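You operate a simulated robot arm through the tools that you are given. There is no shell and no other tool. Be economical: measure what you need, move in short steps, check, and stop when the job is done.

The job below is to be done with a simulated two-armed robot. You get a single attempt, and the scene is never put back.

TASK
Wipe up the spill on the top of the green-marked table with the blue cloth and put it back.

Only the result counts: the job must be done as asked and must still hold three seconds after the hand-in. Knocking over, shifting, dropping, spilling or breaking anything else fails it. Flat cloth is picked up by pressing the open fingertips on it (5 to 10 N) and closing them slowly along it; thin cloth reads only 2 to 8 mm in the jaws.

THE ROBOT
Two 7-joint arms with two-finger parallel grippers on one trunk, on a base that drives. Base frame: it is fixed to the floor where the robot stands at the start and does not move with it; the origin is under the middle of the robot, x ahead of it, y to its left, z up; the surface under the hand at the start is at about z = 0.765. Units: m, degrees, N and s.
The left shoulder is at the start at [0.07, 0.134, 1.076], the right one opposite. With the tool pointing down near the work surface each hand reaches from about 0.1 to 0.64 m from the robot's upright axis, wherever it stands, measured 20 degrees to its own side. Payload 1.57 kg a hand.
The tool frame of a hand sits at the grasp point between the pads (the TCP): z along the fingers, y along the line on which they close. The tips reach 0.03 m beyond it. The gripper opens to 0.08 m. The fingers are 0.017 m wide and 0.012 m thick; the gripper's body (0.04 by 0.082 m) begins 0.08 m behind the TCP.
Orientation is that of the tool frame in the base frame, as [roll, pitch, yaw] about the fixed x, y, z axes, in that order (R = Rz(yaw) Ry(pitch) Rx(roll)). With the fingers straight down and closing along the base's y, the tool's x points along the base's -x, its y along +y and its z along -z.

THE INTERFACE
- The arms move only by the tool servo_tool. It takes "left_plan", "right_plan" or both (then of equal length, played together; a hand with none holds still); each is text: rows parted by semicolons, each of 7 numbers parted by spaces: the turn, a rotation vector about the base's x, y, z in degrees, then the shift along the base's x, y, z in mm, then the opening in per cent of the stroke, from 0 (shut) to 100 (fully open). In form: ax ay az x y z jaw; .... A call has 1 to 12 rows; each row is the pose to reach, as a shift and turn from the pose commanded when the call began. Rows are played at 5 a second. More than 0.05 m and 8.6 degrees between two rows, or a gripper value outside its range, and nothing of the call is played. A pose out of reach is approached as far as the arm can. The call stops where the force on the tool passes 40 N (or 10 N more than at its start, if that is more) or the arm is blocked; 0.2 s more then pass. The fingers move at their own pace (about 0.153 m/s each) and stop on an object; they squeeze with about 27 N. The grip force told is the motor's: it shows also when the fingers shut on nothing. Time passes only in rows, and 0.2 s behind the last, so rows that repeat a pose let the fingers close. The reply holds the time, the measured pose of the TCP, the force on the tool along the base axes, the opening and the grip force, in the units named above and with some noise, with the torque about the TCP (base axes, N m) and any sound that the robot's microphone picked up.
- Cameras (640 x 400 px; columns grow to the right, rows downward): "scene" is now at [0.1299, 0.0316, 1.3063]; the picture's right is [0.42, -0.91, 0.00], its down [-0.59, -0.28, -0.76] and it looks along [0.69, 0.32, -0.65] (base axes); focal length 273 px, centre (320, 200). "left" rides on the left gripper at [0.072, 0.007, -0.122] in its tool frame; the picture's right is [-0.09, 1.00, 0.00], its down [-0.84, -0.08, -0.54] and it looks along [-0.54, -0.05, 0.84] (tool axes); focal length 238 px, centre (320, 200). "right" rides on the right gripper at [0.072, -0.007, -0.122] in its tool frame; the picture's right is [0.09, 1.00, 0.00], its down [-0.84, 0.08, -0.54] and it looks along [-0.54, 0.05, 0.84] (tool axes); focal length 238 px, centre (320, 200). There is no depth. A picture from a camera that has moved, and an enlarged one, comes with that camera's place and axes in the base frame and with its lens. The place of the scene camera against the robot may be out by one fixed shift of up to 0.012 m in any direction.
- snapshot(camera): a new picture of that camera. It takes no simulated time.
- raise_lower(by): slides the trunk up (or, below 0, down) by that many m; the arms and the scene camera ride with it, the base frame stays. It gives what a move gives, with no picture.
- steer(legs): drives the robot by 1 to 6 legs, each [ahead, left, turn to the left] in m, m and degrees, along the robot's own axes; the way and the turn of a leg run together, so that a leg with both is an arc; at most 1.5 m and 180 degrees a leg. The arms and the cameras ride along, it lands a little off, and it stops where it bumps. It gives what a move gives.
- pan_tilt(pan, tilt): turns the head with the scene camera to pan (to the left, within 86 degrees either way) and tilt (down, from -29 to 69), counted from straight ahead of the robot. It gives what a move gives.
- enlarge(camera, box): a new picture of the part [left, top, right, bottom] of that camera's present view, enlarged. It takes no simulated time.
- job_done(): hands the job in; it is judged then, once.

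Go step by step. Nothing tells you exact positions but the pictures and the camera data: compare them with the known pose of the tool, close in by small moves and look again before you grip or let go. The budget is 120 turns and 108 pictures, counting those below and the enlarged ones. Unless the task says otherwise, let go and move clear before handing in, and close with one line.

The tools are called after "Emit:" as a command line: name --argument value ..., lists and objects as JSON in quotes. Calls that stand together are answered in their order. servo_tool: Moves the arms, as the interface text tells. Its arguments: {"type":"object","properties":{"left_plan":{"type":"string"},"right_plan":{"type":"string"}},"required":[]} The other tools are called the same way: raise_lower (by) slides the trunk up or down; steer (legs) drives the base; pan_tilt (pan, tilt) turns the head that bears the scene camera; snapshot (camera) takes a picture; enlarge (camera, box) takes an enlarged picture of a part of a camera's view; job_done () hands the job in.

At the start:

```text
clock: 0.0
left_eef_pos: [0.4184, 0.311, 1.0502]
left_ee_rot: [-180.0, -0.1, -179.9]
left_ft_force: [-0.3, -0.9, -0.7]
left_wrist_torque: [0.01, 0.0, 0.05]
left_gripper_width: 0.0801
left_gripper_force: 0.0
right_eef_pos: [0.4435, -0.0157, 0.9955]
right_ee_rot: [-179.9, 0.0, -180.0]
right_ft_force: [-0.9, -0.1, 0.3]
right_wrist_torque: [0.02, -0.01, 0.0]
right_gripper_width: 0.0801
right_gripper_force: 0.1
trunk travel left (down, up): [-0.65, 0.29]
robot x, y, heading: [-0.0018, 0.0009, 0.2]
head pan, tilt: [25.1, 40.7]
```

scene: 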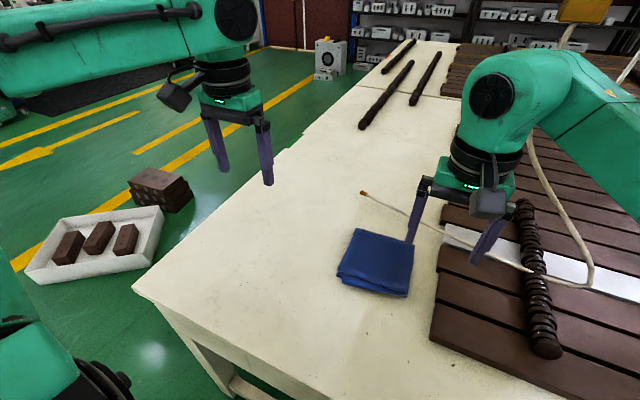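
right: 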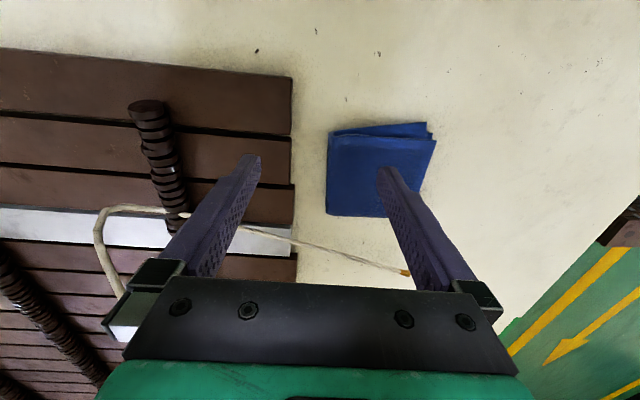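
left: 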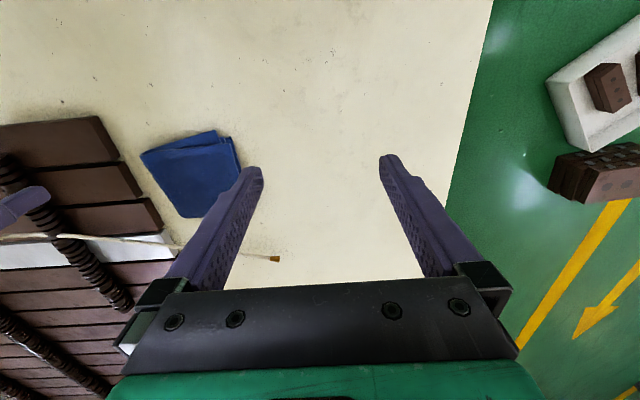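

I see a cream table with a folded blue cloth near the right hand, but no spill and no green mark yet. I'll look around with the head.

Emit:
pan_tilt --pan -40 --tilt 30

Emit:
snapshot --camera "scene"

Emit:
pan_tilt --pan 80 --tilt 25

Emit:
snapshot --camera "scene"

Emit:
pan_tilt --pan 0 --tilt 20

Emit:
snapshot --camera "scene"

Emit:
pan_tilt --pan -85 --tilt 25

Emit:
snapshot --camera "scene"

```text
clock: 1.4
left_eef_pos: [0.418, 0.3109, 1.0506]
left_ee_rot: [180.0, 0.0, -179.8]
left_ft_force: [0.1, 1.0, -0.3]
left_wrist_torque: [-0.01, 0.03, 0.02]
left_gripper_width: 0.0799
left_gripper_force: 0.1
right_eef_pos: [0.4436, -0.0165, 0.9958]
right_ee_rot: [179.9, -0.1, 180.0]
right_ft_force: [0.1, -0.4, 0.6]
right_wrist_torque: [-0.01, 0.0, -0.04]
right_gripper_width: 0.0799
right_gripper_force: 0.1
trunk travel left (down, up): [-0.65, 0.29]
robot x, y, heading: [-0.0005, 0.0011, 0.2]
head pan, tilt: [-40.0, 30.0]
```

```text
104 pictures are left
camera scene: at [0.1227, -0.0623, 1.3227], right [-0.64, -0.77, 0.0], down [-0.38, 0.32, -0.87], along [0.66, -0.56, -0.5], focal length 273 px, centre (320, 200)
```

scene: 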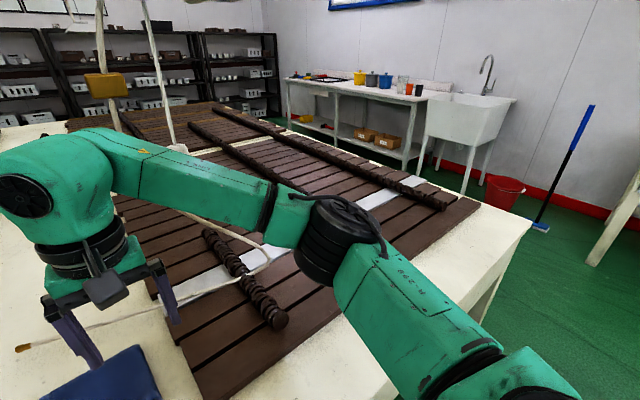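

```text
clock: 3.4
left_eef_pos: [0.4182, 0.3108, 1.0494]
left_ee_rot: [-180.0, 0.0, -179.9]
left_ft_force: [-0.3, 0.2, 0.9]
left_wrist_torque: [0.0, 0.01, -0.02]
left_gripper_width: 0.08
left_gripper_force: 0.0
right_eef_pos: [0.4429, -0.0165, 0.9951]
right_ee_rot: [179.9, 0.0, 179.9]
right_ft_force: [0.7, -0.3, 0.4]
right_wrist_torque: [-0.02, 0.0, 0.01]
right_gripper_width: 0.0799
right_gripper_force: 0.1
trunk travel left (down, up): [-0.65, 0.29]
robot x, y, heading: [-0.0022, 0.0003, 0.0]
head pan, tilt: [80.0, 25.0]
```

```text
103 pictures are left
camera scene: at [0.0694, 0.0865, 1.3306], right [0.98, -0.17, 0.0], down [-0.07, -0.42, -0.91], along [0.16, 0.89, -0.42], focal length 273 px, centre (320, 200)
```

scene: 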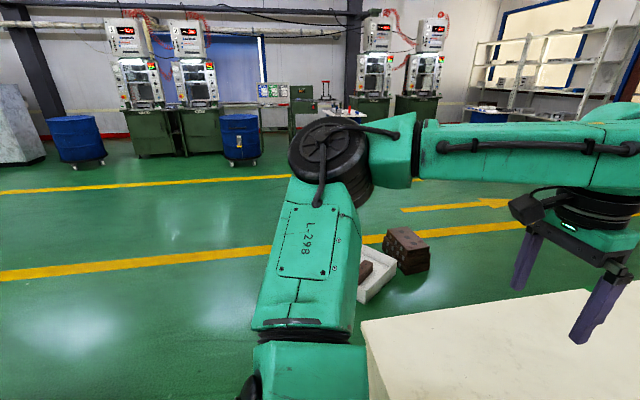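

```text
clock: 4.9
left_eef_pos: [0.4181, 0.3108, 1.0493]
left_ee_rot: [180.0, 0.1, -179.9]
left_ft_force: [-0.1, 0.1, 1.3]
left_wrist_torque: [0.04, -0.01, -0.01]
left_gripper_width: 0.0802
left_gripper_force: 0.1
right_eef_pos: [0.4424, -0.016, 0.9963]
right_ee_rot: [179.9, 0.0, 179.9]
right_ft_force: [-0.2, 1.0, 0.3]
right_wrist_torque: [-0.01, 0.04, 0.01]
right_gripper_width: 0.0799
right_gripper_force: 0.0
trunk travel left (down, up): [-0.65, 0.29]
robot x, y, heading: [0.0013, -0.0009, 0.1]
head pan, tilt: [0.0, 20.0]
```

```text
102 pictures are left
camera scene: at [0.1465, -0.0041, 1.3387], right [0.0, -1.0, 0.0], down [-0.34, 0.0, -0.94], along [0.94, 0.0, -0.34], focal length 273 px, centre (320, 200)
```

scene: 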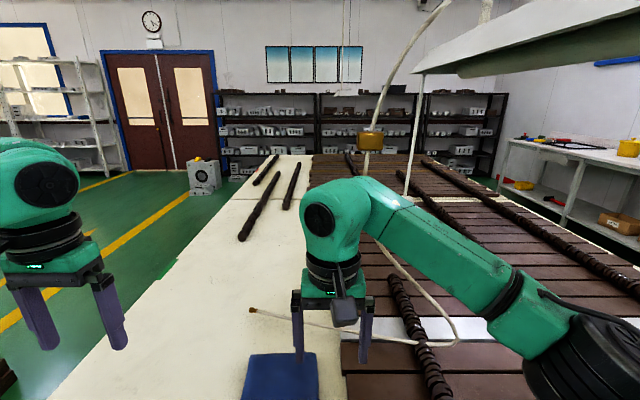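

```text
clock: 6.5
left_eef_pos: [0.4179, 0.3107, 1.0499]
left_ee_rot: [-180.0, 0.0, -180.0]
left_ft_force: [0.1, -1.3, 0.5]
left_wrist_torque: [0.01, -0.02, 0.01]
left_gripper_width: 0.08
left_gripper_force: 0.0
right_eef_pos: [0.4416, -0.0147, 0.9959]
right_ee_rot: [-180.0, 0.0, -180.0]
right_ft_force: [-0.9, 0.0, 0.4]
right_wrist_torque: [-0.03, -0.01, -0.01]
right_gripper_width: 0.08
right_gripper_force: 0.1
trunk travel left (down, up): [-0.65, 0.29]
robot x, y, heading: [-0.0029, -0.0012, 0.0]
head pan, tilt: [-85.0, 25.0]
```

```text
101 pictures are left
camera scene: at [0.0614, -0.096, 1.3307], right [-1.0, -0.09, 0.0], down [-0.04, 0.42, -0.91], along [0.08, -0.9, -0.42], focal length 273 px, centre (320, 200)
```

scene: 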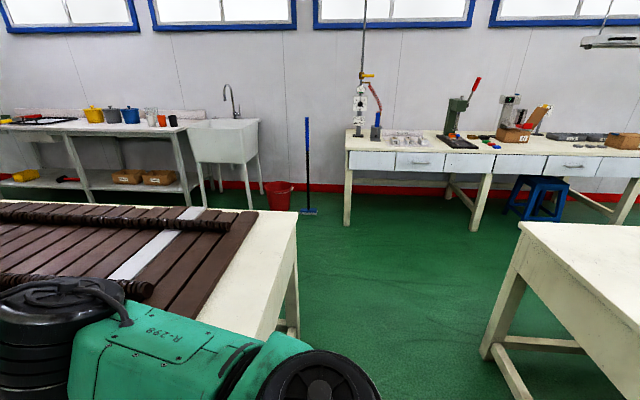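

The green-marked table is not obvious; there's a green patch at the left edge of this table and a further table behind on the right. I'll zoom in on both.

Emit:
pan_tilt --pan 15 --tilt 30

Emit:
enlarge --camera "scene" --box '[160, 60, 480, 260]'

Emit:
steer --legs '[[-0.25, 0, 0]]'

Emit:
steer --legs '[[0, 0, -90]]'

Emit:
pan_tilt --pan -50 --tilt 25

Emit:
snapshot --camera "scene"

```text
clock: 8.2
left_eef_pos: [0.4192, 0.31, 1.0492]
left_ee_rot: [179.9, 0.0, -179.9]
left_ft_force: [0.2, 0.3, 0.3]
left_wrist_torque: [0.03, 0.0, -0.01]
left_gripper_width: 0.0801
left_gripper_force: 0.0
right_eef_pos: [0.4434, -0.0157, 0.9955]
right_ee_rot: [-180.0, 0.0, -179.9]
right_ft_force: [0.3, -0.4, 0.2]
right_wrist_torque: [-0.01, 0.03, 0.0]
right_gripper_width: 0.0802
right_gripper_force: 0.0
trunk travel left (down, up): [-0.65, 0.29]
robot x, y, heading: [0.0007, 0.001, 0.0]
head pan, tilt: [15.0, 30.0]
```

```text
2.00 times, centred on (320, 160) of scene
camera zoom: at [0.1407, 0.0191, 1.3227], right [0.26, -0.97, 0.0], down [-0.48, -0.13, -0.87], along [0.84, 0.22, -0.5], focal length 547 px, centre (320, 280)
```

zoom: 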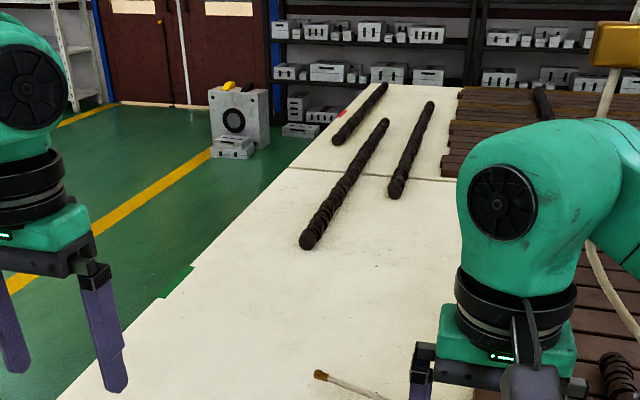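

```text
clock: 10.1
left_eef_pos: [0.1619, 0.3099, 1.0495]
left_ee_rot: [-179.9, 0.0, 179.9]
left_ft_force: [0.2, 0.6, -0.2]
left_wrist_torque: [0.0, 0.03, 0.02]
left_gripper_width: 0.08
left_gripper_force: 0.0
right_eef_pos: [0.1862, -0.0174, 0.9949]
right_ee_rot: [-180.0, 0.1, 179.9]
right_ft_force: [0.8, 0.6, -1.0]
right_wrist_torque: [-0.02, 0.01, 0.02]
right_gripper_width: 0.0802
right_gripper_force: 0.0
trunk travel left (down, up): [-0.65, 0.29]
robot x, y, heading: [-0.2597, -0.001, -0.0]
head pan, tilt: [15.0, 30.0]
```

```text
clock: 14.4
left_eef_pos: [0.0359, -0.4301, 1.049]
left_ee_rot: [180.0, -0.1, 87.9]
left_ft_force: [0.8, 0.5, 0.1]
left_wrist_torque: [-0.02, -0.02, -0.01]
left_gripper_width: 0.0802
left_gripper_force: 0.1
right_eef_pos: [-0.2908, -0.4398, 0.9956]
right_ee_rot: [180.0, 0.0, 87.8]
right_ft_force: [0.0, 0.7, -0.1]
right_wrist_torque: [-0.02, 0.01, 0.01]
right_gripper_width: 0.0801
right_gripper_force: 0.2
trunk travel left (down, up): [-0.65, 0.29]
robot x, y, heading: [-0.2583, 0.0009, -92.2]
head pan, tilt: [15.0, 30.0]
```

```text
clock: 15.8
left_eef_pos: [0.0377, -0.4293, 1.0485]
left_ee_rot: [179.9, 0.1, 87.9]
left_ft_force: [-0.5, 0.8, -0.6]
left_wrist_torque: [0.01, -0.01, -0.01]
left_gripper_width: 0.0801
left_gripper_force: 0.1
right_eef_pos: [-0.2907, -0.4416, 0.9957]
right_ee_rot: [-179.9, 0.0, 87.8]
right_ft_force: [-0.9, 0.1, -0.5]
right_wrist_torque: [0.0, -0.04, -0.02]
right_gripper_width: 0.08
right_gripper_force: 0.0
trunk travel left (down, up): [-0.65, 0.29]
robot x, y, heading: [-0.2549, -0.0007, -92.0]
head pan, tilt: [-50.0, 25.0]
```

```text
99 pictures are left
camera scene: at [-0.3289, -0.1107, 1.3306], right [-0.61, 0.79, 0.0], down [0.33, 0.26, -0.91], along [-0.72, -0.56, -0.42], focal length 273 px, centre (320, 200)
```

scene: 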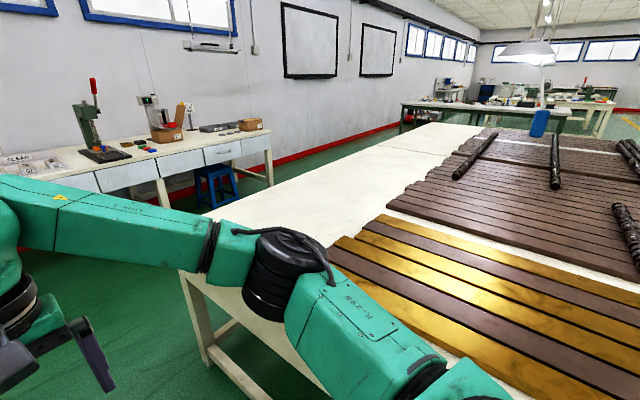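

The near front table has a green tag on its left edge, the far part a red tag. I'll look at this table from here with the arms out of the way, and at the other table too.

Emit:
pan_tilt --pan 70 --tilt 35

Emit:
snapshot --camera "scene"

Emit:
pan_tilt --pan -86 --tilt 30

Emit:
snapshot --camera "scene"

```text
clock: 17.8
left_eef_pos: [0.0368, -0.4291, 1.0502]
left_ee_rot: [-180.0, -0.1, 88.0]
left_ft_force: [0.3, 0.4, -0.5]
left_wrist_torque: [0.01, 0.0, -0.02]
left_gripper_width: 0.08
left_gripper_force: 0.1
right_eef_pos: [-0.2906, -0.4414, 0.9957]
right_ee_rot: [-180.0, 0.0, 87.8]
right_ft_force: [0.6, -0.6, 0.6]
right_wrist_torque: [-0.02, 0.0, -0.03]
right_gripper_width: 0.0801
right_gripper_force: 0.0
trunk travel left (down, up): [-0.65, 0.29]
robot x, y, heading: [-0.2559, 0.0008, -92.2]
head pan, tilt: [70.0, 35.0]
```

```text
98 pictures are left
camera scene: at [-0.1747, -0.0875, 1.3149], right [-0.38, -0.93, 0.0], down [-0.53, 0.22, -0.82], along [0.76, -0.31, -0.57], focal length 273 px, centre (320, 200)
```

scene: 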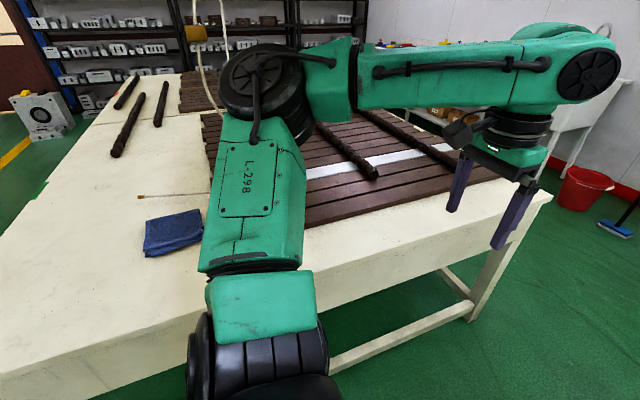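

```text
clock: 20.2
left_eef_pos: [0.0376, -0.4289, 1.0487]
left_ee_rot: [180.0, 0.1, 87.9]
left_ft_force: [-0.4, 0.8, 0.4]
left_wrist_torque: [-0.03, 0.01, 0.01]
left_gripper_width: 0.0798
left_gripper_force: 0.0
right_eef_pos: [-0.2902, -0.4409, 0.9963]
right_ee_rot: [-179.9, -0.1, 87.8]
right_ft_force: [0.0, -0.2, 0.1]
right_wrist_torque: [0.02, 0.03, -0.01]
right_gripper_width: 0.0799
right_gripper_force: 0.1
trunk travel left (down, up): [-0.65, 0.29]
robot x, y, heading: [-0.2577, -0.003, -92.4]
head pan, tilt: [-85.9, 30.0]
```

```text
97 pictures are left
camera scene: at [-0.3466, -0.0571, 1.3227], right [-0.03, 1.0, 0.0], down [0.5, 0.02, -0.87], along [-0.87, -0.03, -0.5], focal length 273 px, centre (320, 200)
```

scene: 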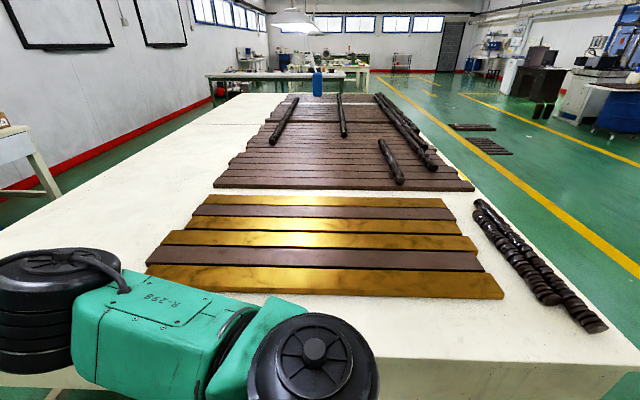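

The back table has no marks. I'll examine the front table's cream area closely for the spill.

Emit:
pan_tilt --pan 86 --tilt 40

Emit:
snapshot --camera "scene"

Emit:
enlarge --camera "scene" --box '[80, 0, 400, 200]'

```text
clock: 22.8
left_eef_pos: [0.0366, -0.4288, 1.0499]
left_ee_rot: [180.0, 0.0, 87.9]
left_ft_force: [0.1, 0.2, 0.1]
left_wrist_torque: [-0.03, 0.01, 0.0]
left_gripper_width: 0.0798
left_gripper_force: 0.2
right_eef_pos: [-0.291, -0.4412, 0.9951]
right_ee_rot: [180.0, 0.0, 87.8]
right_ft_force: [0.0, -0.8, -0.5]
right_wrist_torque: [0.01, -0.02, -0.02]
right_gripper_width: 0.0802
right_gripper_force: 0.0
trunk travel left (down, up): [-0.65, 0.29]
robot x, y, heading: [-0.2614, 0.0002, -91.9]
head pan, tilt: [85.9, 40.0]
```

```text
96 pictures are left
camera scene: at [-0.1717, -0.0635, 1.3073], right [-0.11, -0.99, 0.0], down [-0.64, 0.07, -0.77], along [0.76, -0.08, -0.64], focal length 273 px, centre (320, 200)
```

scene: 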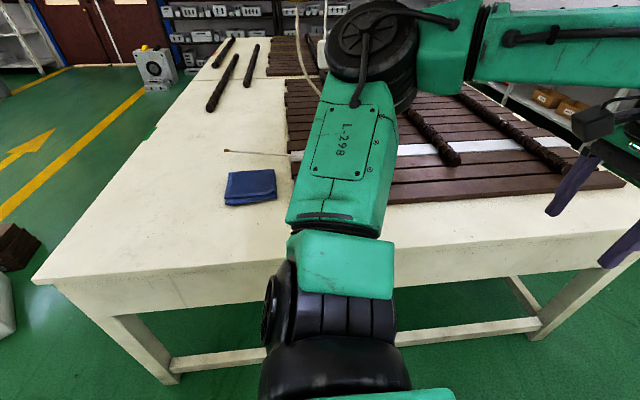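

```text
2.00 times, centred on (240, 100) of scene
camera zoom: at [-0.1717, -0.0635, 1.3073], right [-0.11, -0.99, 0.0], down [-0.64, 0.07, -0.77], along [0.76, -0.08, -0.64], focal length 547 px, centre (480, 400)
```

zoom: 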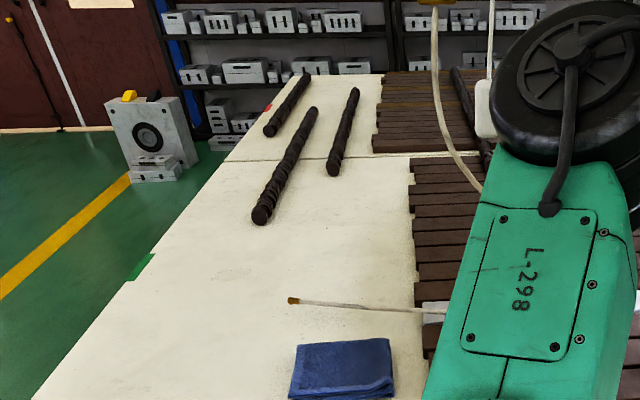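

The green tag is on the near front table's left edge at about (1.0, 0.55). The spill may be hidden behind the arm, so I'll turn back to face the table and look from higher up.

Emit:
steer --legs '[[0, 0, 92]]'

Emit:
raise_lower --by 0.28

Emit:
pan_tilt --pan 5 --tilt 35

Emit:
snapshot --camera "scene"

Emit:
enlarge --camera "scene" --box '[320, 50, 640, 250]'

Emit:
snapshot --camera "left"

```text
clock: 27.0
left_eef_pos: [0.1651, 0.3042, 1.051]
left_ee_rot: [-180.0, -0.1, 179.2]
left_ft_force: [-0.2, -0.3, -1.1]
left_wrist_torque: [0.04, 0.0, -0.02]
left_gripper_width: 0.0797
left_gripper_force: 0.1
right_eef_pos: [0.1847, -0.0231, 0.9954]
right_ee_rot: [-180.0, 0.0, 179.0]
right_ft_force: [-0.2, -0.4, 0.2]
right_wrist_torque: [-0.01, -0.04, -0.02]
right_gripper_width: 0.08
right_gripper_force: 0.1
trunk travel left (down, up): [-0.65, 0.29]
robot x, y, heading: [-0.2549, -0.0007, -0.9]
head pan, tilt: [85.9, 40.0]
```

```text
clock: 29.2
left_eef_pos: [0.1612, 0.3053, 1.2863]
left_ee_rot: [-180.0, 0.3, 179.0]
left_ft_force: [1.1, 0.3, 0.3]
left_wrist_torque: [0.0, 0.04, 0.0]
left_gripper_width: 0.0801
left_gripper_force: 0.1
right_eef_pos: [0.1575, -0.0223, 1.1608]
right_ee_rot: [-179.0, -10.5, 179.4]
right_ft_force: [2.4, -2.0, 5.1]
right_wrist_torque: [0.16, 0.17, -0.07]
right_gripper_width: 0.08
right_gripper_force: 0.1
trunk travel left (down, up): [-0.882, 0.058]
robot x, y, heading: [-0.2613, 0.0013, -0.9]
head pan, tilt: [85.9, 40.0]
stopped: the arm was blocked; the commanded pose is now the measured one
```

```text
clock: 30.7
left_eef_pos: [0.1658, 0.3036, 1.2817]
left_ee_rot: [180.0, 0.0, 179.2]
left_ft_force: [0.9, 0.0, -0.4]
left_wrist_torque: [0.02, -0.03, -0.02]
left_gripper_width: 0.0801
left_gripper_force: 0.0
right_eef_pos: [0.1632, -0.0238, 1.1561]
right_ee_rot: [-179.1, -10.7, 179.2]
right_ft_force: [0.7, 0.2, -0.4]
right_wrist_torque: [0.01, -0.02, -0.02]
right_gripper_width: 0.0798
right_gripper_force: 0.0
trunk travel left (down, up): [-0.882, 0.058]
robot x, y, heading: [-0.2634, 0.0006, -0.8]
head pan, tilt: [5.0, 35.0]
```

```text
94 pictures are left
camera scene: at [-0.1172, 0.0021, 1.5468], right [0.07, -1.0, 0.0], down [-0.57, -0.04, -0.82], along [0.82, 0.06, -0.57], focal length 273 px, centre (320, 200)
```

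scene: 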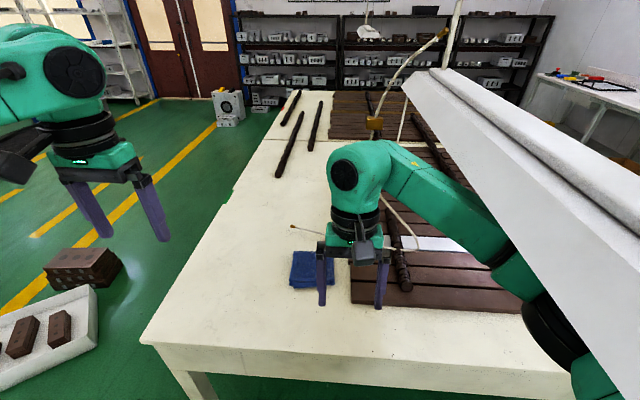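

```text
2.00 times, centred on (480, 150) of scene
camera zoom: at [-0.1172, 0.0021, 1.5468], right [0.07, -1.0, 0.0], down [-0.57, -0.04, -0.82], along [0.82, 0.06, -0.57], focal length 547 px, centre (0, 300)
```

zoom: 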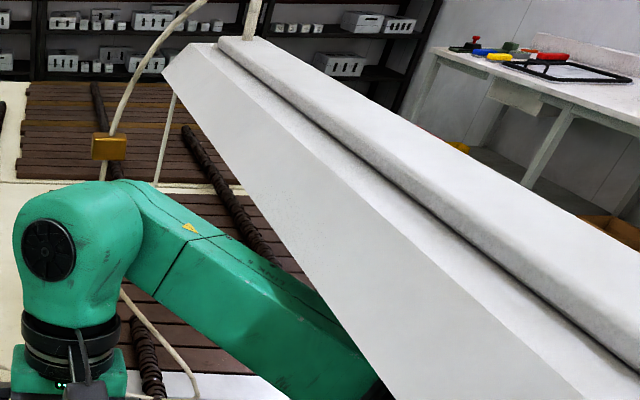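

```text
92 pictures are left
camera left: at [0.0918, 0.3124, 1.4038], right [0.11, 0.99, 0.0], down [0.84, -0.09, 0.54], along [0.54, -0.06, -0.84], focal length 238 px, centre (320, 200)
```

left: 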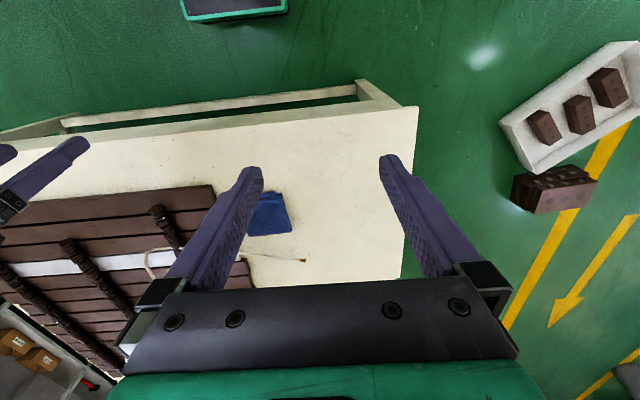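

The right forearm touched the lamp hood, so the trunk goes back down. Then I'll zoom in on the cream surface for a faint spill.

Emit:
raise_lower --by -0.232

Emit:
pan_tilt --pan 10 --tilt 40

Emit:
snapshot --camera "scene"

Emit:
enlarge --camera "scene" --box '[160, 100, 400, 250]'

Emit:
snapshot --camera "right"

Emit:
snapshot --camera "left"

```text
clock: 33.1
left_eef_pos: [0.1639, 0.3038, 1.0495]
left_ee_rot: [179.9, -0.1, 179.1]
left_ft_force: [-0.4, 0.0, 0.1]
left_wrist_torque: [-0.05, 0.01, -0.01]
left_gripper_width: 0.08
left_gripper_force: 0.1
right_eef_pos: [0.1613, -0.0225, 0.9244]
right_ee_rot: [-179.1, -10.5, 179.2]
right_ft_force: [0.0, 0.8, -0.6]
right_wrist_torque: [0.04, 0.0, 0.02]
right_gripper_width: 0.0797
right_gripper_force: 0.0
trunk travel left (down, up): [-0.65, 0.29]
robot x, y, heading: [-0.2615, 0.0015, -0.7]
head pan, tilt: [5.0, 35.0]
```

```text
clock: 33.8
left_eef_pos: [0.164, 0.3043, 1.0502]
left_ee_rot: [-179.9, 0.1, 179.1]
left_ft_force: [0.3, 0.1, 0.1]
left_wrist_torque: [-0.01, 0.0, 0.0]
left_gripper_width: 0.0798
left_gripper_force: 0.0
right_eef_pos: [0.16, -0.0236, 0.925]
right_ee_rot: [-179.1, -10.6, 179.2]
right_ft_force: [0.4, -0.1, 0.4]
right_wrist_torque: [0.02, 0.0, 0.0]
right_gripper_width: 0.0799
right_gripper_force: 0.0
trunk travel left (down, up): [-0.65, 0.29]
robot x, y, heading: [-0.2612, -0.0003, -0.8]
head pan, tilt: [10.0, 40.0]
```

```text
91 pictures are left
camera scene: at [-0.1217, 0.009, 1.3073], right [0.16, -0.99, 0.0], down [-0.63, -0.1, -0.77], along [0.76, 0.12, -0.64], focal length 273 px, centre (320, 200)
```

scene: 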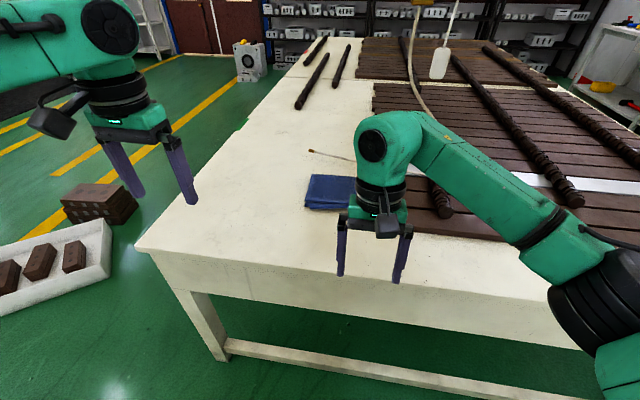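

```text
2.67 times, centred on (280, 175) of scene
camera zoom: at [-0.1217, 0.009, 1.3073], right [0.16, -0.99, 0.0], down [-0.63, -0.1, -0.77], along [0.76, 0.12, -0.64], focal length 729 px, centre (427, 267)
```

zoom: 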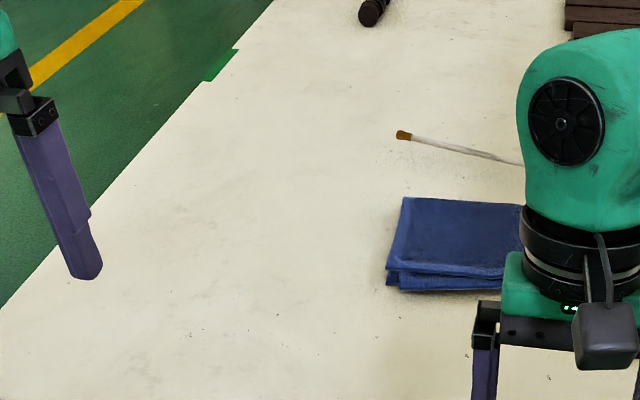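

```text
89 pictures are left
camera right: at [0.1121, -0.0284, 1.058], right [-0.08, 1.0, 0.0], down [0.92, 0.07, 0.38], along [0.38, 0.03, -0.93], focal length 238 px, centre (320, 200)
```

right: 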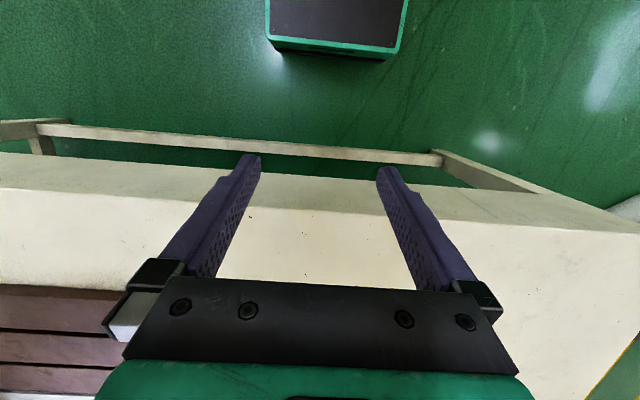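

```text
88 pictures are left
camera left: at [0.0912, 0.3122, 1.172], right [0.11, 0.99, 0.0], down [0.84, -0.09, 0.54], along [0.54, -0.06, -0.84], focal length 238 px, centre (320, 200)
```

left: 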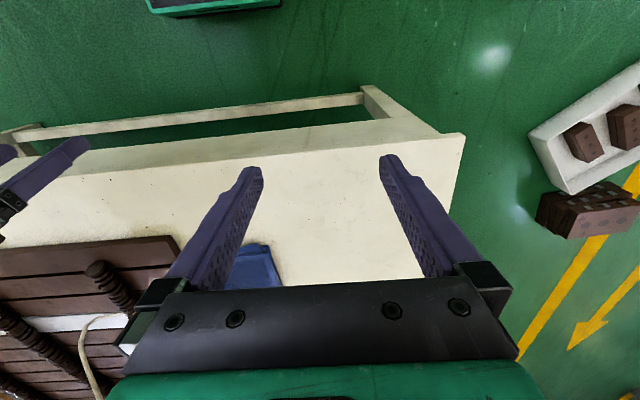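

Still no spill visible on the left part. I'll turn along the aisle and look at the table's right side.

Emit:
steer --legs '[[0, 0, -90], [0.8, 0, 0]]'

Emit:
pan_tilt --pan 86 --tilt 30

Emit:
snapshot --camera "scene"

```text
clock: 42.0
left_eef_pos: [0.0063, -1.2421, 1.0505]
left_ee_rot: [-180.0, 0.0, 87.6]
left_ft_force: [0.0, -0.9, 0.4]
left_wrist_torque: [0.02, 0.04, -0.01]
left_gripper_width: 0.0798
left_gripper_force: 0.1
right_eef_pos: [-0.3207, -1.2303, 0.9259]
right_ee_rot: [-179.1, -10.6, 87.6]
right_ft_force: [0.0, 0.3, -0.6]
right_wrist_torque: [0.04, 0.0, 0.02]
right_gripper_width: 0.0801
right_gripper_force: 0.0
trunk travel left (down, up): [-0.65, 0.29]
robot x, y, heading: [-0.2833, -0.8085, -92.6]
head pan, tilt: [10.0, 40.0]
```

```text
clock: 43.5
left_eef_pos: [0.0064, -1.2418, 1.0498]
left_ee_rot: [-179.9, 0.0, 87.6]
left_ft_force: [0.0, -0.6, 0.0]
left_wrist_torque: [0.02, 0.03, 0.02]
left_gripper_width: 0.0801
left_gripper_force: 0.1
right_eef_pos: [-0.32, -1.2298, 0.9243]
right_ee_rot: [-179.1, -10.5, 87.7]
right_ft_force: [0.4, -0.8, -0.9]
right_wrist_torque: [-0.01, -0.03, 0.01]
right_gripper_width: 0.0799
right_gripper_force: 0.0
trunk travel left (down, up): [-0.65, 0.29]
robot x, y, heading: [-0.2893, -0.8117, -92.5]
head pan, tilt: [85.9, 30.0]
```

```text
87 pictures are left
camera scene: at [-0.1946, -0.8755, 1.3226], right [-0.11, -0.99, 0.0], down [-0.5, 0.06, -0.87], along [0.86, -0.1, -0.5], focal length 273 px, centre (320, 200)
```

scene: 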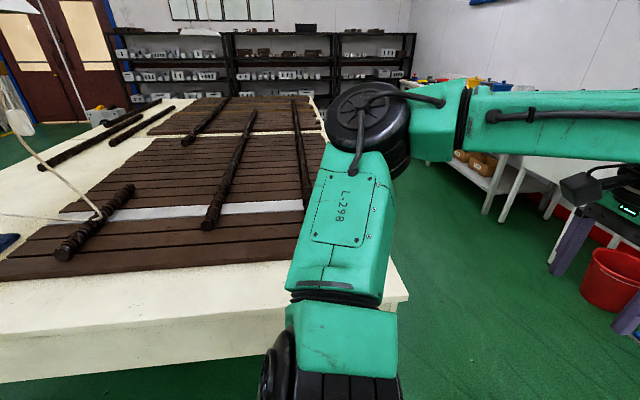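

No spill here either. I'll survey the other tables from this spot.

Emit:
pan_tilt --pan -80 --tilt 30

Emit:
snapshot --camera "scene"

Emit:
pan_tilt --pan -30 --tilt 25

Emit:
snapshot --camera "scene"

Emit:
pan_tilt --pan 35 --tilt 25

Emit:
snapshot --camera "scene"

```text
clock: 46.0
left_eef_pos: [0.0057, -1.2418, 1.0489]
left_ee_rot: [179.9, 0.0, 87.6]
left_ft_force: [-0.3, 0.0, 0.1]
left_wrist_torque: [0.03, -0.02, -0.02]
left_gripper_width: 0.08
left_gripper_force: 0.0
right_eef_pos: [-0.3202, -1.231, 0.9248]
right_ee_rot: [-179.1, -10.6, 87.7]
right_ft_force: [0.7, 0.3, -0.3]
right_wrist_torque: [0.04, 0.02, 0.02]
right_gripper_width: 0.0798
right_gripper_force: 0.1
trunk travel left (down, up): [-0.65, 0.29]
robot x, y, heading: [-0.2862, -0.8123, -92.6]
head pan, tilt: [-80.0, 30.0]
```

```text
86 pictures are left
camera scene: at [-0.3741, -0.8771, 1.3226], right [-0.13, 0.99, 0.0], down [0.5, 0.07, -0.87], along [-0.86, -0.11, -0.5], focal length 273 px, centre (320, 200)
```

scene: 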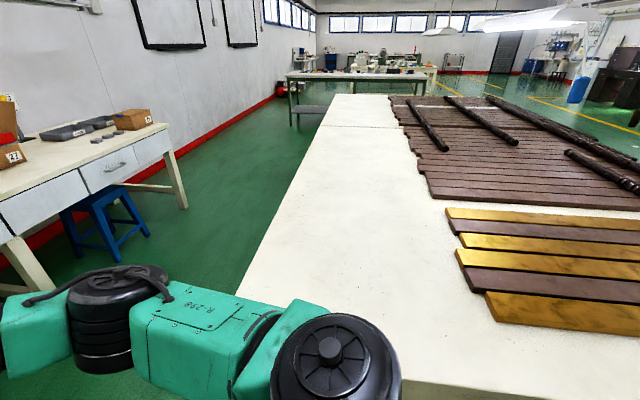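

```text
clock: 47.2
left_eef_pos: [0.006, -1.2417, 1.0503]
left_ee_rot: [180.0, 0.1, 87.6]
left_ft_force: [-0.4, -0.2, 0.0]
left_wrist_torque: [-0.01, 0.03, -0.01]
left_gripper_width: 0.0799
left_gripper_force: 0.0
right_eef_pos: [-0.3202, -1.2309, 0.9245]
right_ee_rot: [-179.1, -10.6, 87.8]
right_ft_force: [-0.9, 0.9, -0.4]
right_wrist_torque: [0.0, -0.04, 0.01]
right_gripper_width: 0.0799
right_gripper_force: 0.1
trunk travel left (down, up): [-0.65, 0.29]
robot x, y, heading: [-0.2826, -0.8095, -92.6]
head pan, tilt: [-30.0, 25.0]
```

```text
85 pictures are left
camera scene: at [-0.334, -0.9429, 1.3306], right [-0.84, 0.54, 0.0], down [0.23, 0.36, -0.91], along [-0.49, -0.76, -0.42], focal length 273 px, centre (320, 200)
```

scene: 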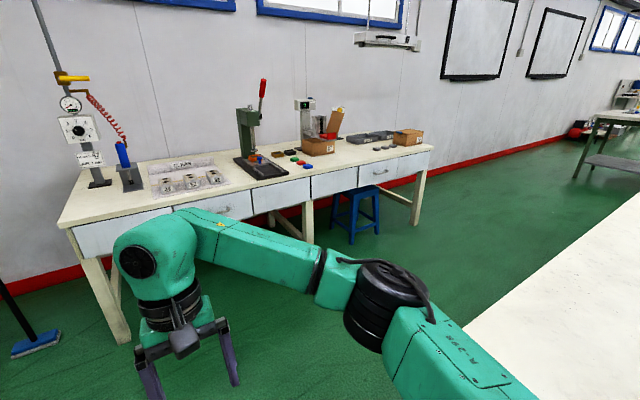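

```text
clock: 48.5
left_eef_pos: [0.0066, -1.2431, 1.0482]
left_ee_rot: [180.0, 0.1, 87.6]
left_ft_force: [0.5, -0.7, 0.1]
left_wrist_torque: [0.01, -0.01, 0.02]
left_gripper_width: 0.0799
left_gripper_force: 0.1
right_eef_pos: [-0.3212, -1.2315, 0.9247]
right_ee_rot: [-179.2, -10.6, 87.7]
right_ft_force: [0.2, -0.2, 0.2]
right_wrist_torque: [0.02, -0.02, -0.01]
right_gripper_width: 0.08
right_gripper_force: 0.0
trunk travel left (down, up): [-0.65, 0.29]
robot x, y, heading: [-0.2824, -0.8064, -92.6]
head pan, tilt: [35.0, 25.0]
```

```text
84 pictures are left
camera scene: at [-0.235, -0.9429, 1.3306], right [-0.84, -0.54, 0.0], down [-0.23, 0.36, -0.91], along [0.49, -0.76, -0.42], focal length 273 px, centre (320, 200)
```

scene: 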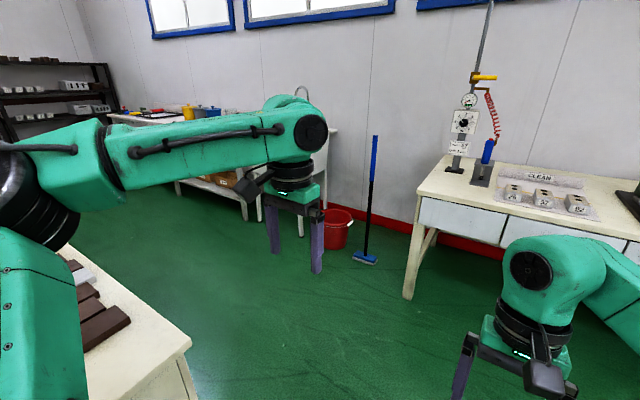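

Only the near front table carries green. I'll go round to its left side for a proper look.

Emit:
steer --legs '[[-0.8, 0, 0], [0, 0, 92.5], [0, 1.05, 0], [0.9, 0, 0]]'

Emit:
pan_tilt --pan -40 --tilt 35

Emit:
snapshot --camera "scene"

Emit:
pan_tilt --pan -86 --tilt 35

Emit:
snapshot --camera "scene"

```text
clock: 65.1
left_eef_pos: [0.7276, 1.451, 1.0488]
left_ee_rot: [180.0, -0.1, -174.4]
left_ft_force: [0.3, -0.3, -0.1]
left_wrist_torque: [0.01, 0.07, 0.0]
left_gripper_width: 0.0801
left_gripper_force: 0.1
right_eef_pos: [0.7607, 1.125, 0.9231]
right_ee_rot: [-179.0, -10.7, -174.4]
right_ft_force: [0.3, -0.4, -1.2]
right_wrist_torque: [-0.01, 0.09, 0.0]
right_gripper_width: 0.08
right_gripper_force: 0.0
trunk travel left (down, up): [-0.65, 0.29]
robot x, y, heading: [0.3381, 1.1014, 5.5]
head pan, tilt: [35.0, 25.0]
stopped in leg 4: the robot was blocked; the commanded pose is now the measured one
```

```text
clock: 66.6
left_eef_pos: [0.7234, 1.4516, 1.0503]
left_ee_rot: [-180.0, 0.0, -174.5]
left_ft_force: [0.5, 0.4, 0.0]
left_wrist_torque: [0.02, 0.02, 0.04]
left_gripper_width: 0.08
left_gripper_force: 0.1
right_eef_pos: [0.7573, 1.1257, 0.925]
right_ee_rot: [-179.1, -10.5, -174.3]
right_ft_force: [-0.3, 0.0, 0.0]
right_wrist_torque: [0.01, -0.01, 0.0]
right_gripper_width: 0.0799
right_gripper_force: 0.1
trunk travel left (down, up): [-0.65, 0.29]
robot x, y, heading: [0.3361, 1.0974, 5.4]
head pan, tilt: [-40.0, 35.0]
```

```text
83 pictures are left
camera scene: at [0.4634, 1.0522, 1.3149], right [-0.57, -0.82, 0.0], down [-0.47, 0.32, -0.82], along [0.68, -0.46, -0.57], focal length 273 px, centre (320, 200)
```

scene: 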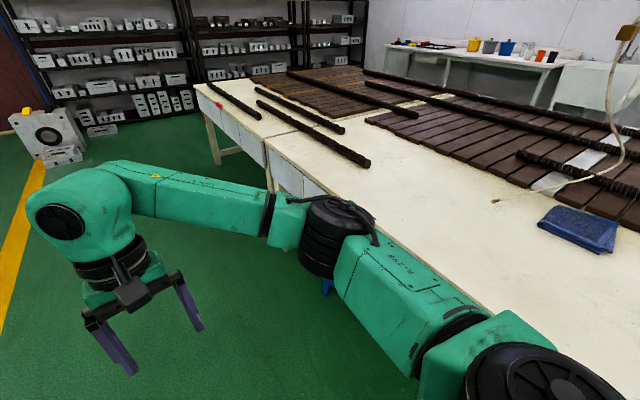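

```text
clock: 67.7
left_eef_pos: [0.7238, 1.4505, 1.0506]
left_ee_rot: [179.9, 0.1, -174.4]
left_ft_force: [-0.8, 0.7, 0.5]
left_wrist_torque: [-0.01, -0.04, -0.05]
left_gripper_width: 0.0797
left_gripper_force: 0.1
right_eef_pos: [0.7583, 1.125, 0.9258]
right_ee_rot: [-179.2, -10.5, -174.3]
right_ft_force: [0.8, 0.6, -0.4]
right_wrist_torque: [0.0, 0.02, -0.02]
right_gripper_width: 0.0801
right_gripper_force: 0.0
trunk travel left (down, up): [-0.65, 0.29]
robot x, y, heading: [0.3386, 1.1039, 5.3]
head pan, tilt: [-85.9, 35.0]
```

```text
82 pictures are left
camera scene: at [0.4058, 1.0152, 1.3149], right [-0.99, -0.17, 0.0], down [-0.1, 0.57, -0.82], along [0.14, -0.81, -0.57], focal length 273 px, centre (320, 200)
```

scene: 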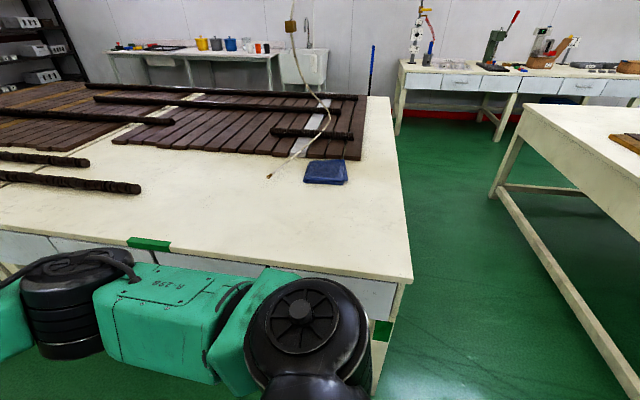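

The table's side shows green tags on edge and leg, confirming it. I'll zoom on the top and check what blocked the drive.

Emit:
enlarge --camera "scene" --box '[90, 130, 410, 330]'

Emit:
pan_tilt --pan 30 --tilt 60

Emit:
snapshot --camera "scene"

Emit:
snapshot --camera "right"

Emit:
snapshot --camera "left"

```text
2.00 times, centred on (250, 230) of scene
camera zoom: at [0.4058, 1.0152, 1.3149], right [-0.99, -0.17, 0.0], down [-0.1, 0.57, -0.82], along [0.14, -0.81, -0.57], focal length 547 px, centre (460, 140)
```

zoom: 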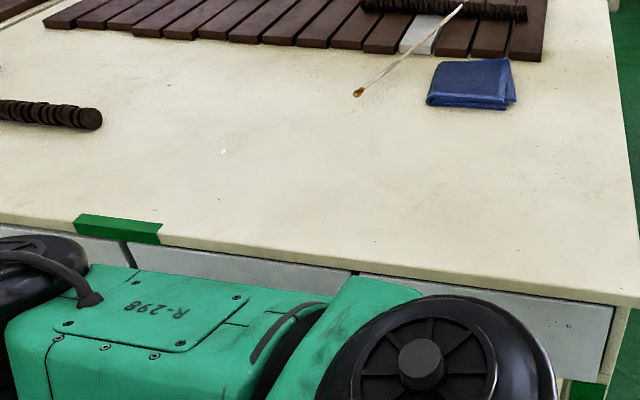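

```text
clock: 69.7
left_eef_pos: [0.7246, 1.4507, 1.049]
left_ee_rot: [-180.0, 0.1, -174.5]
left_ft_force: [0.3, -0.5, -0.6]
left_wrist_torque: [-0.04, -0.05, 0.0]
left_gripper_width: 0.0798
left_gripper_force: 0.0
right_eef_pos: [0.7571, 1.1244, 0.9245]
right_ee_rot: [-179.1, -10.6, -174.3]
right_ft_force: [-0.2, 0.4, -0.1]
right_wrist_torque: [0.0, 0.04, 0.02]
right_gripper_width: 0.0799
right_gripper_force: 0.2
trunk travel left (down, up): [-0.65, 0.29]
robot x, y, heading: [0.3395, 1.1026, 5.7]
head pan, tilt: [30.0, 60.0]
```

```text
80 pictures are left
camera scene: at [0.4453, 1.1407, 1.2806], right [0.58, -0.81, 0.0], down [-0.7, -0.5, -0.5], along [0.41, 0.29, -0.87], focal length 273 px, centre (320, 200)
```

scene: 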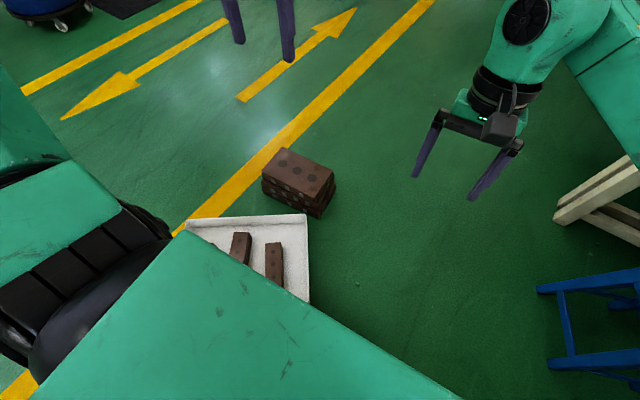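

```text
79 pictures are left
camera right: at [0.7097, 1.1143, 1.0582], right [-0.19, 0.98, 0.0], down [0.91, 0.18, 0.38], along [0.37, 0.07, -0.93], focal length 238 px, centre (320, 200)
```

right: 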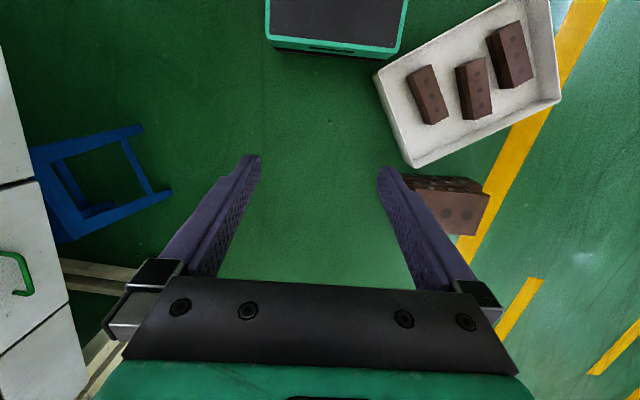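

```text
78 pictures are left
camera left: at [0.6509, 1.4503, 1.1723], right [-0.01, 1.0, 0.0], down [0.84, 0.0, 0.54], along [0.54, 0.0, -0.84], focal length 238 px, centre (320, 200)
```

left: 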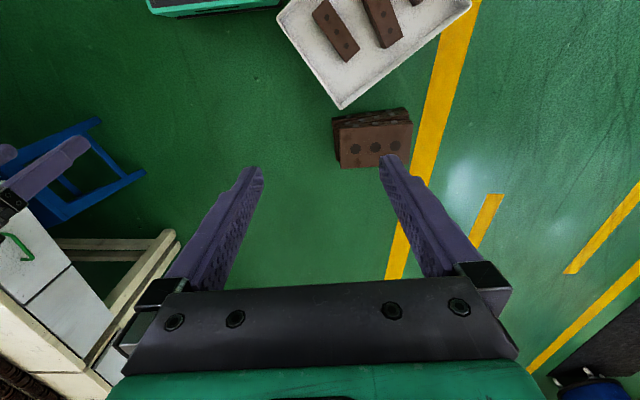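

The drive stopped next to the tray; I'll stay clear of it from now on. On the top I notice a faint white glint near (0.93, 0.35), maybe a clear spill, so I'll zoom there.

Emit:
steer --legs '[[-0.1, 0, 0]]'

Emit:
pan_tilt --pan -70 --tilt 40

Emit:
snapshot --camera "scene"

Emit:
enlarge --camera "scene" --box '[180, 100, 400, 240]'

Emit:
enlarge --camera "scene" --box '[340, 100, 560, 240]'

```text
clock: 70.8
left_eef_pos: [0.6296, 1.4409, 1.05]
left_ee_rot: [-180.0, 0.0, -174.6]
left_ft_force: [0.4, 0.9, 0.1]
left_wrist_torque: [0.0, 0.01, 0.01]
left_gripper_width: 0.0801
left_gripper_force: 0.2
right_eef_pos: [0.6636, 1.1142, 0.9241]
right_ee_rot: [-179.1, -10.6, -174.3]
right_ft_force: [0.1, -0.8, 0.3]
right_wrist_torque: [0.01, -0.02, 0.0]
right_gripper_width: 0.08
right_gripper_force: 0.1
trunk travel left (down, up): [-0.65, 0.29]
robot x, y, heading: [0.2413, 1.0908, 5.5]
head pan, tilt: [30.0, 60.0]
```

```text
clock: 72.6
left_eef_pos: [0.6285, 1.4418, 1.0502]
left_ee_rot: [179.9, 0.1, -174.5]
left_ft_force: [-0.3, 0.4, 0.3]
left_wrist_torque: [0.0, -0.01, -0.03]
left_gripper_width: 0.0799
left_gripper_force: 0.0
right_eef_pos: [0.6621, 1.116, 0.9247]
right_ee_rot: [-179.1, -10.6, -174.4]
right_ft_force: [-0.3, -1.0, 0.8]
right_wrist_torque: [-0.03, 0.01, 0.01]
right_gripper_width: 0.0801
right_gripper_force: 0.0
trunk travel left (down, up): [-0.65, 0.29]
robot x, y, heading: [0.2448, 1.0905, 5.3]
head pan, tilt: [-70.0, 40.0]
```

```text
77 pictures are left
camera scene: at [0.332, 1.016, 1.3073], right [-0.9, -0.43, 0.0], down [-0.28, 0.58, -0.77], along [0.33, -0.69, -0.64], focal length 273 px, centre (320, 200)
```

scene: 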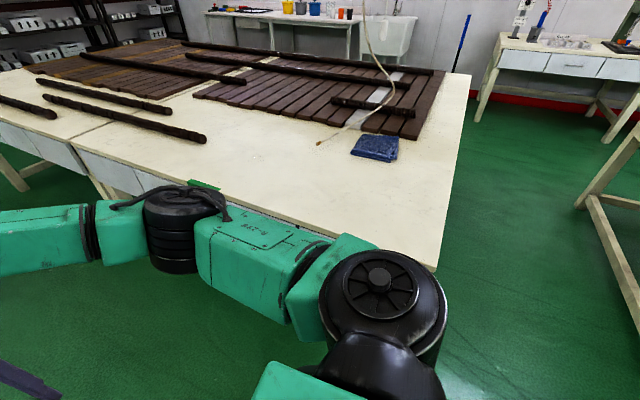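

```text
2.86 times, centred on (290, 170) of scene
camera zoom: at [0.332, 1.016, 1.3073], right [-0.9, -0.43, 0.0], down [-0.28, 0.58, -0.77], along [0.33, -0.69, -0.64], focal length 781 px, centre (406, 286)
```

zoom: 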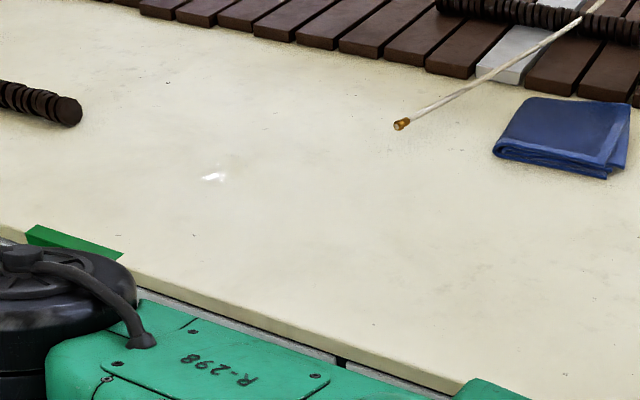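

```text
2.86 times, centred on (450, 170) of scene
camera zoom: at [0.332, 1.016, 1.3073], right [-0.9, -0.43, 0.0], down [-0.28, 0.58, -0.77], along [0.33, -0.69, -0.64], focal length 781 px, centre (-51, 286)
```

zoom: 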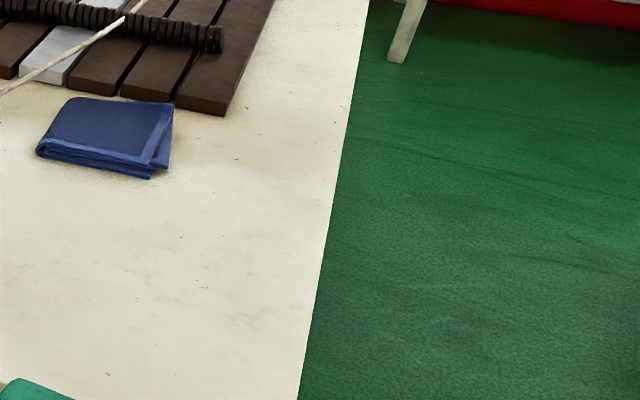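

A clear glint sits at about (0.935, 0.34), the same place from two viewpoints: a clear spill. The cloth is at about (0.55, 0.03). I'll return to the front stance to pick the cloth with the left hand.

Emit:
steer --legs '[[-0.5, 0, 0], [0, 0, -5.4], [0, -1.05, 0]]'

Emit:
snapshot --camera "left"

```text
clock: 81.0
left_eef_pos: [0.1915, 0.3087, 1.0502]
left_ee_rot: [179.9, 0.1, -178.7]
left_ft_force: [-0.7, 0.0, -0.4]
left_wrist_torque: [0.03, 0.0, 0.02]
left_gripper_width: 0.08
left_gripper_force: 0.0
right_eef_pos: [0.1999, -0.0194, 0.9248]
right_ee_rot: [-179.0, -10.5, -178.6]
right_ft_force: [-0.2, -0.8, -0.7]
right_wrist_torque: [-0.02, 0.03, 0.01]
right_gripper_width: 0.0799
right_gripper_force: 0.1
trunk travel left (down, up): [-0.65, 0.29]
robot x, y, heading: [-0.2208, -0.0119, 1.5]
head pan, tilt: [-70.0, 40.0]
```

```text
74 pictures are left
camera left: at [0.1184, 0.3137, 1.1722], right [0.07, 1.0, 0.0], down [0.84, -0.06, 0.54], along [0.54, -0.04, -0.84], focal length 238 px, centre (320, 200)
```

left: 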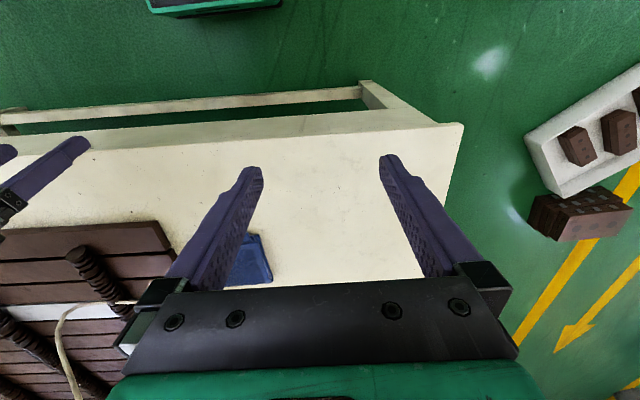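

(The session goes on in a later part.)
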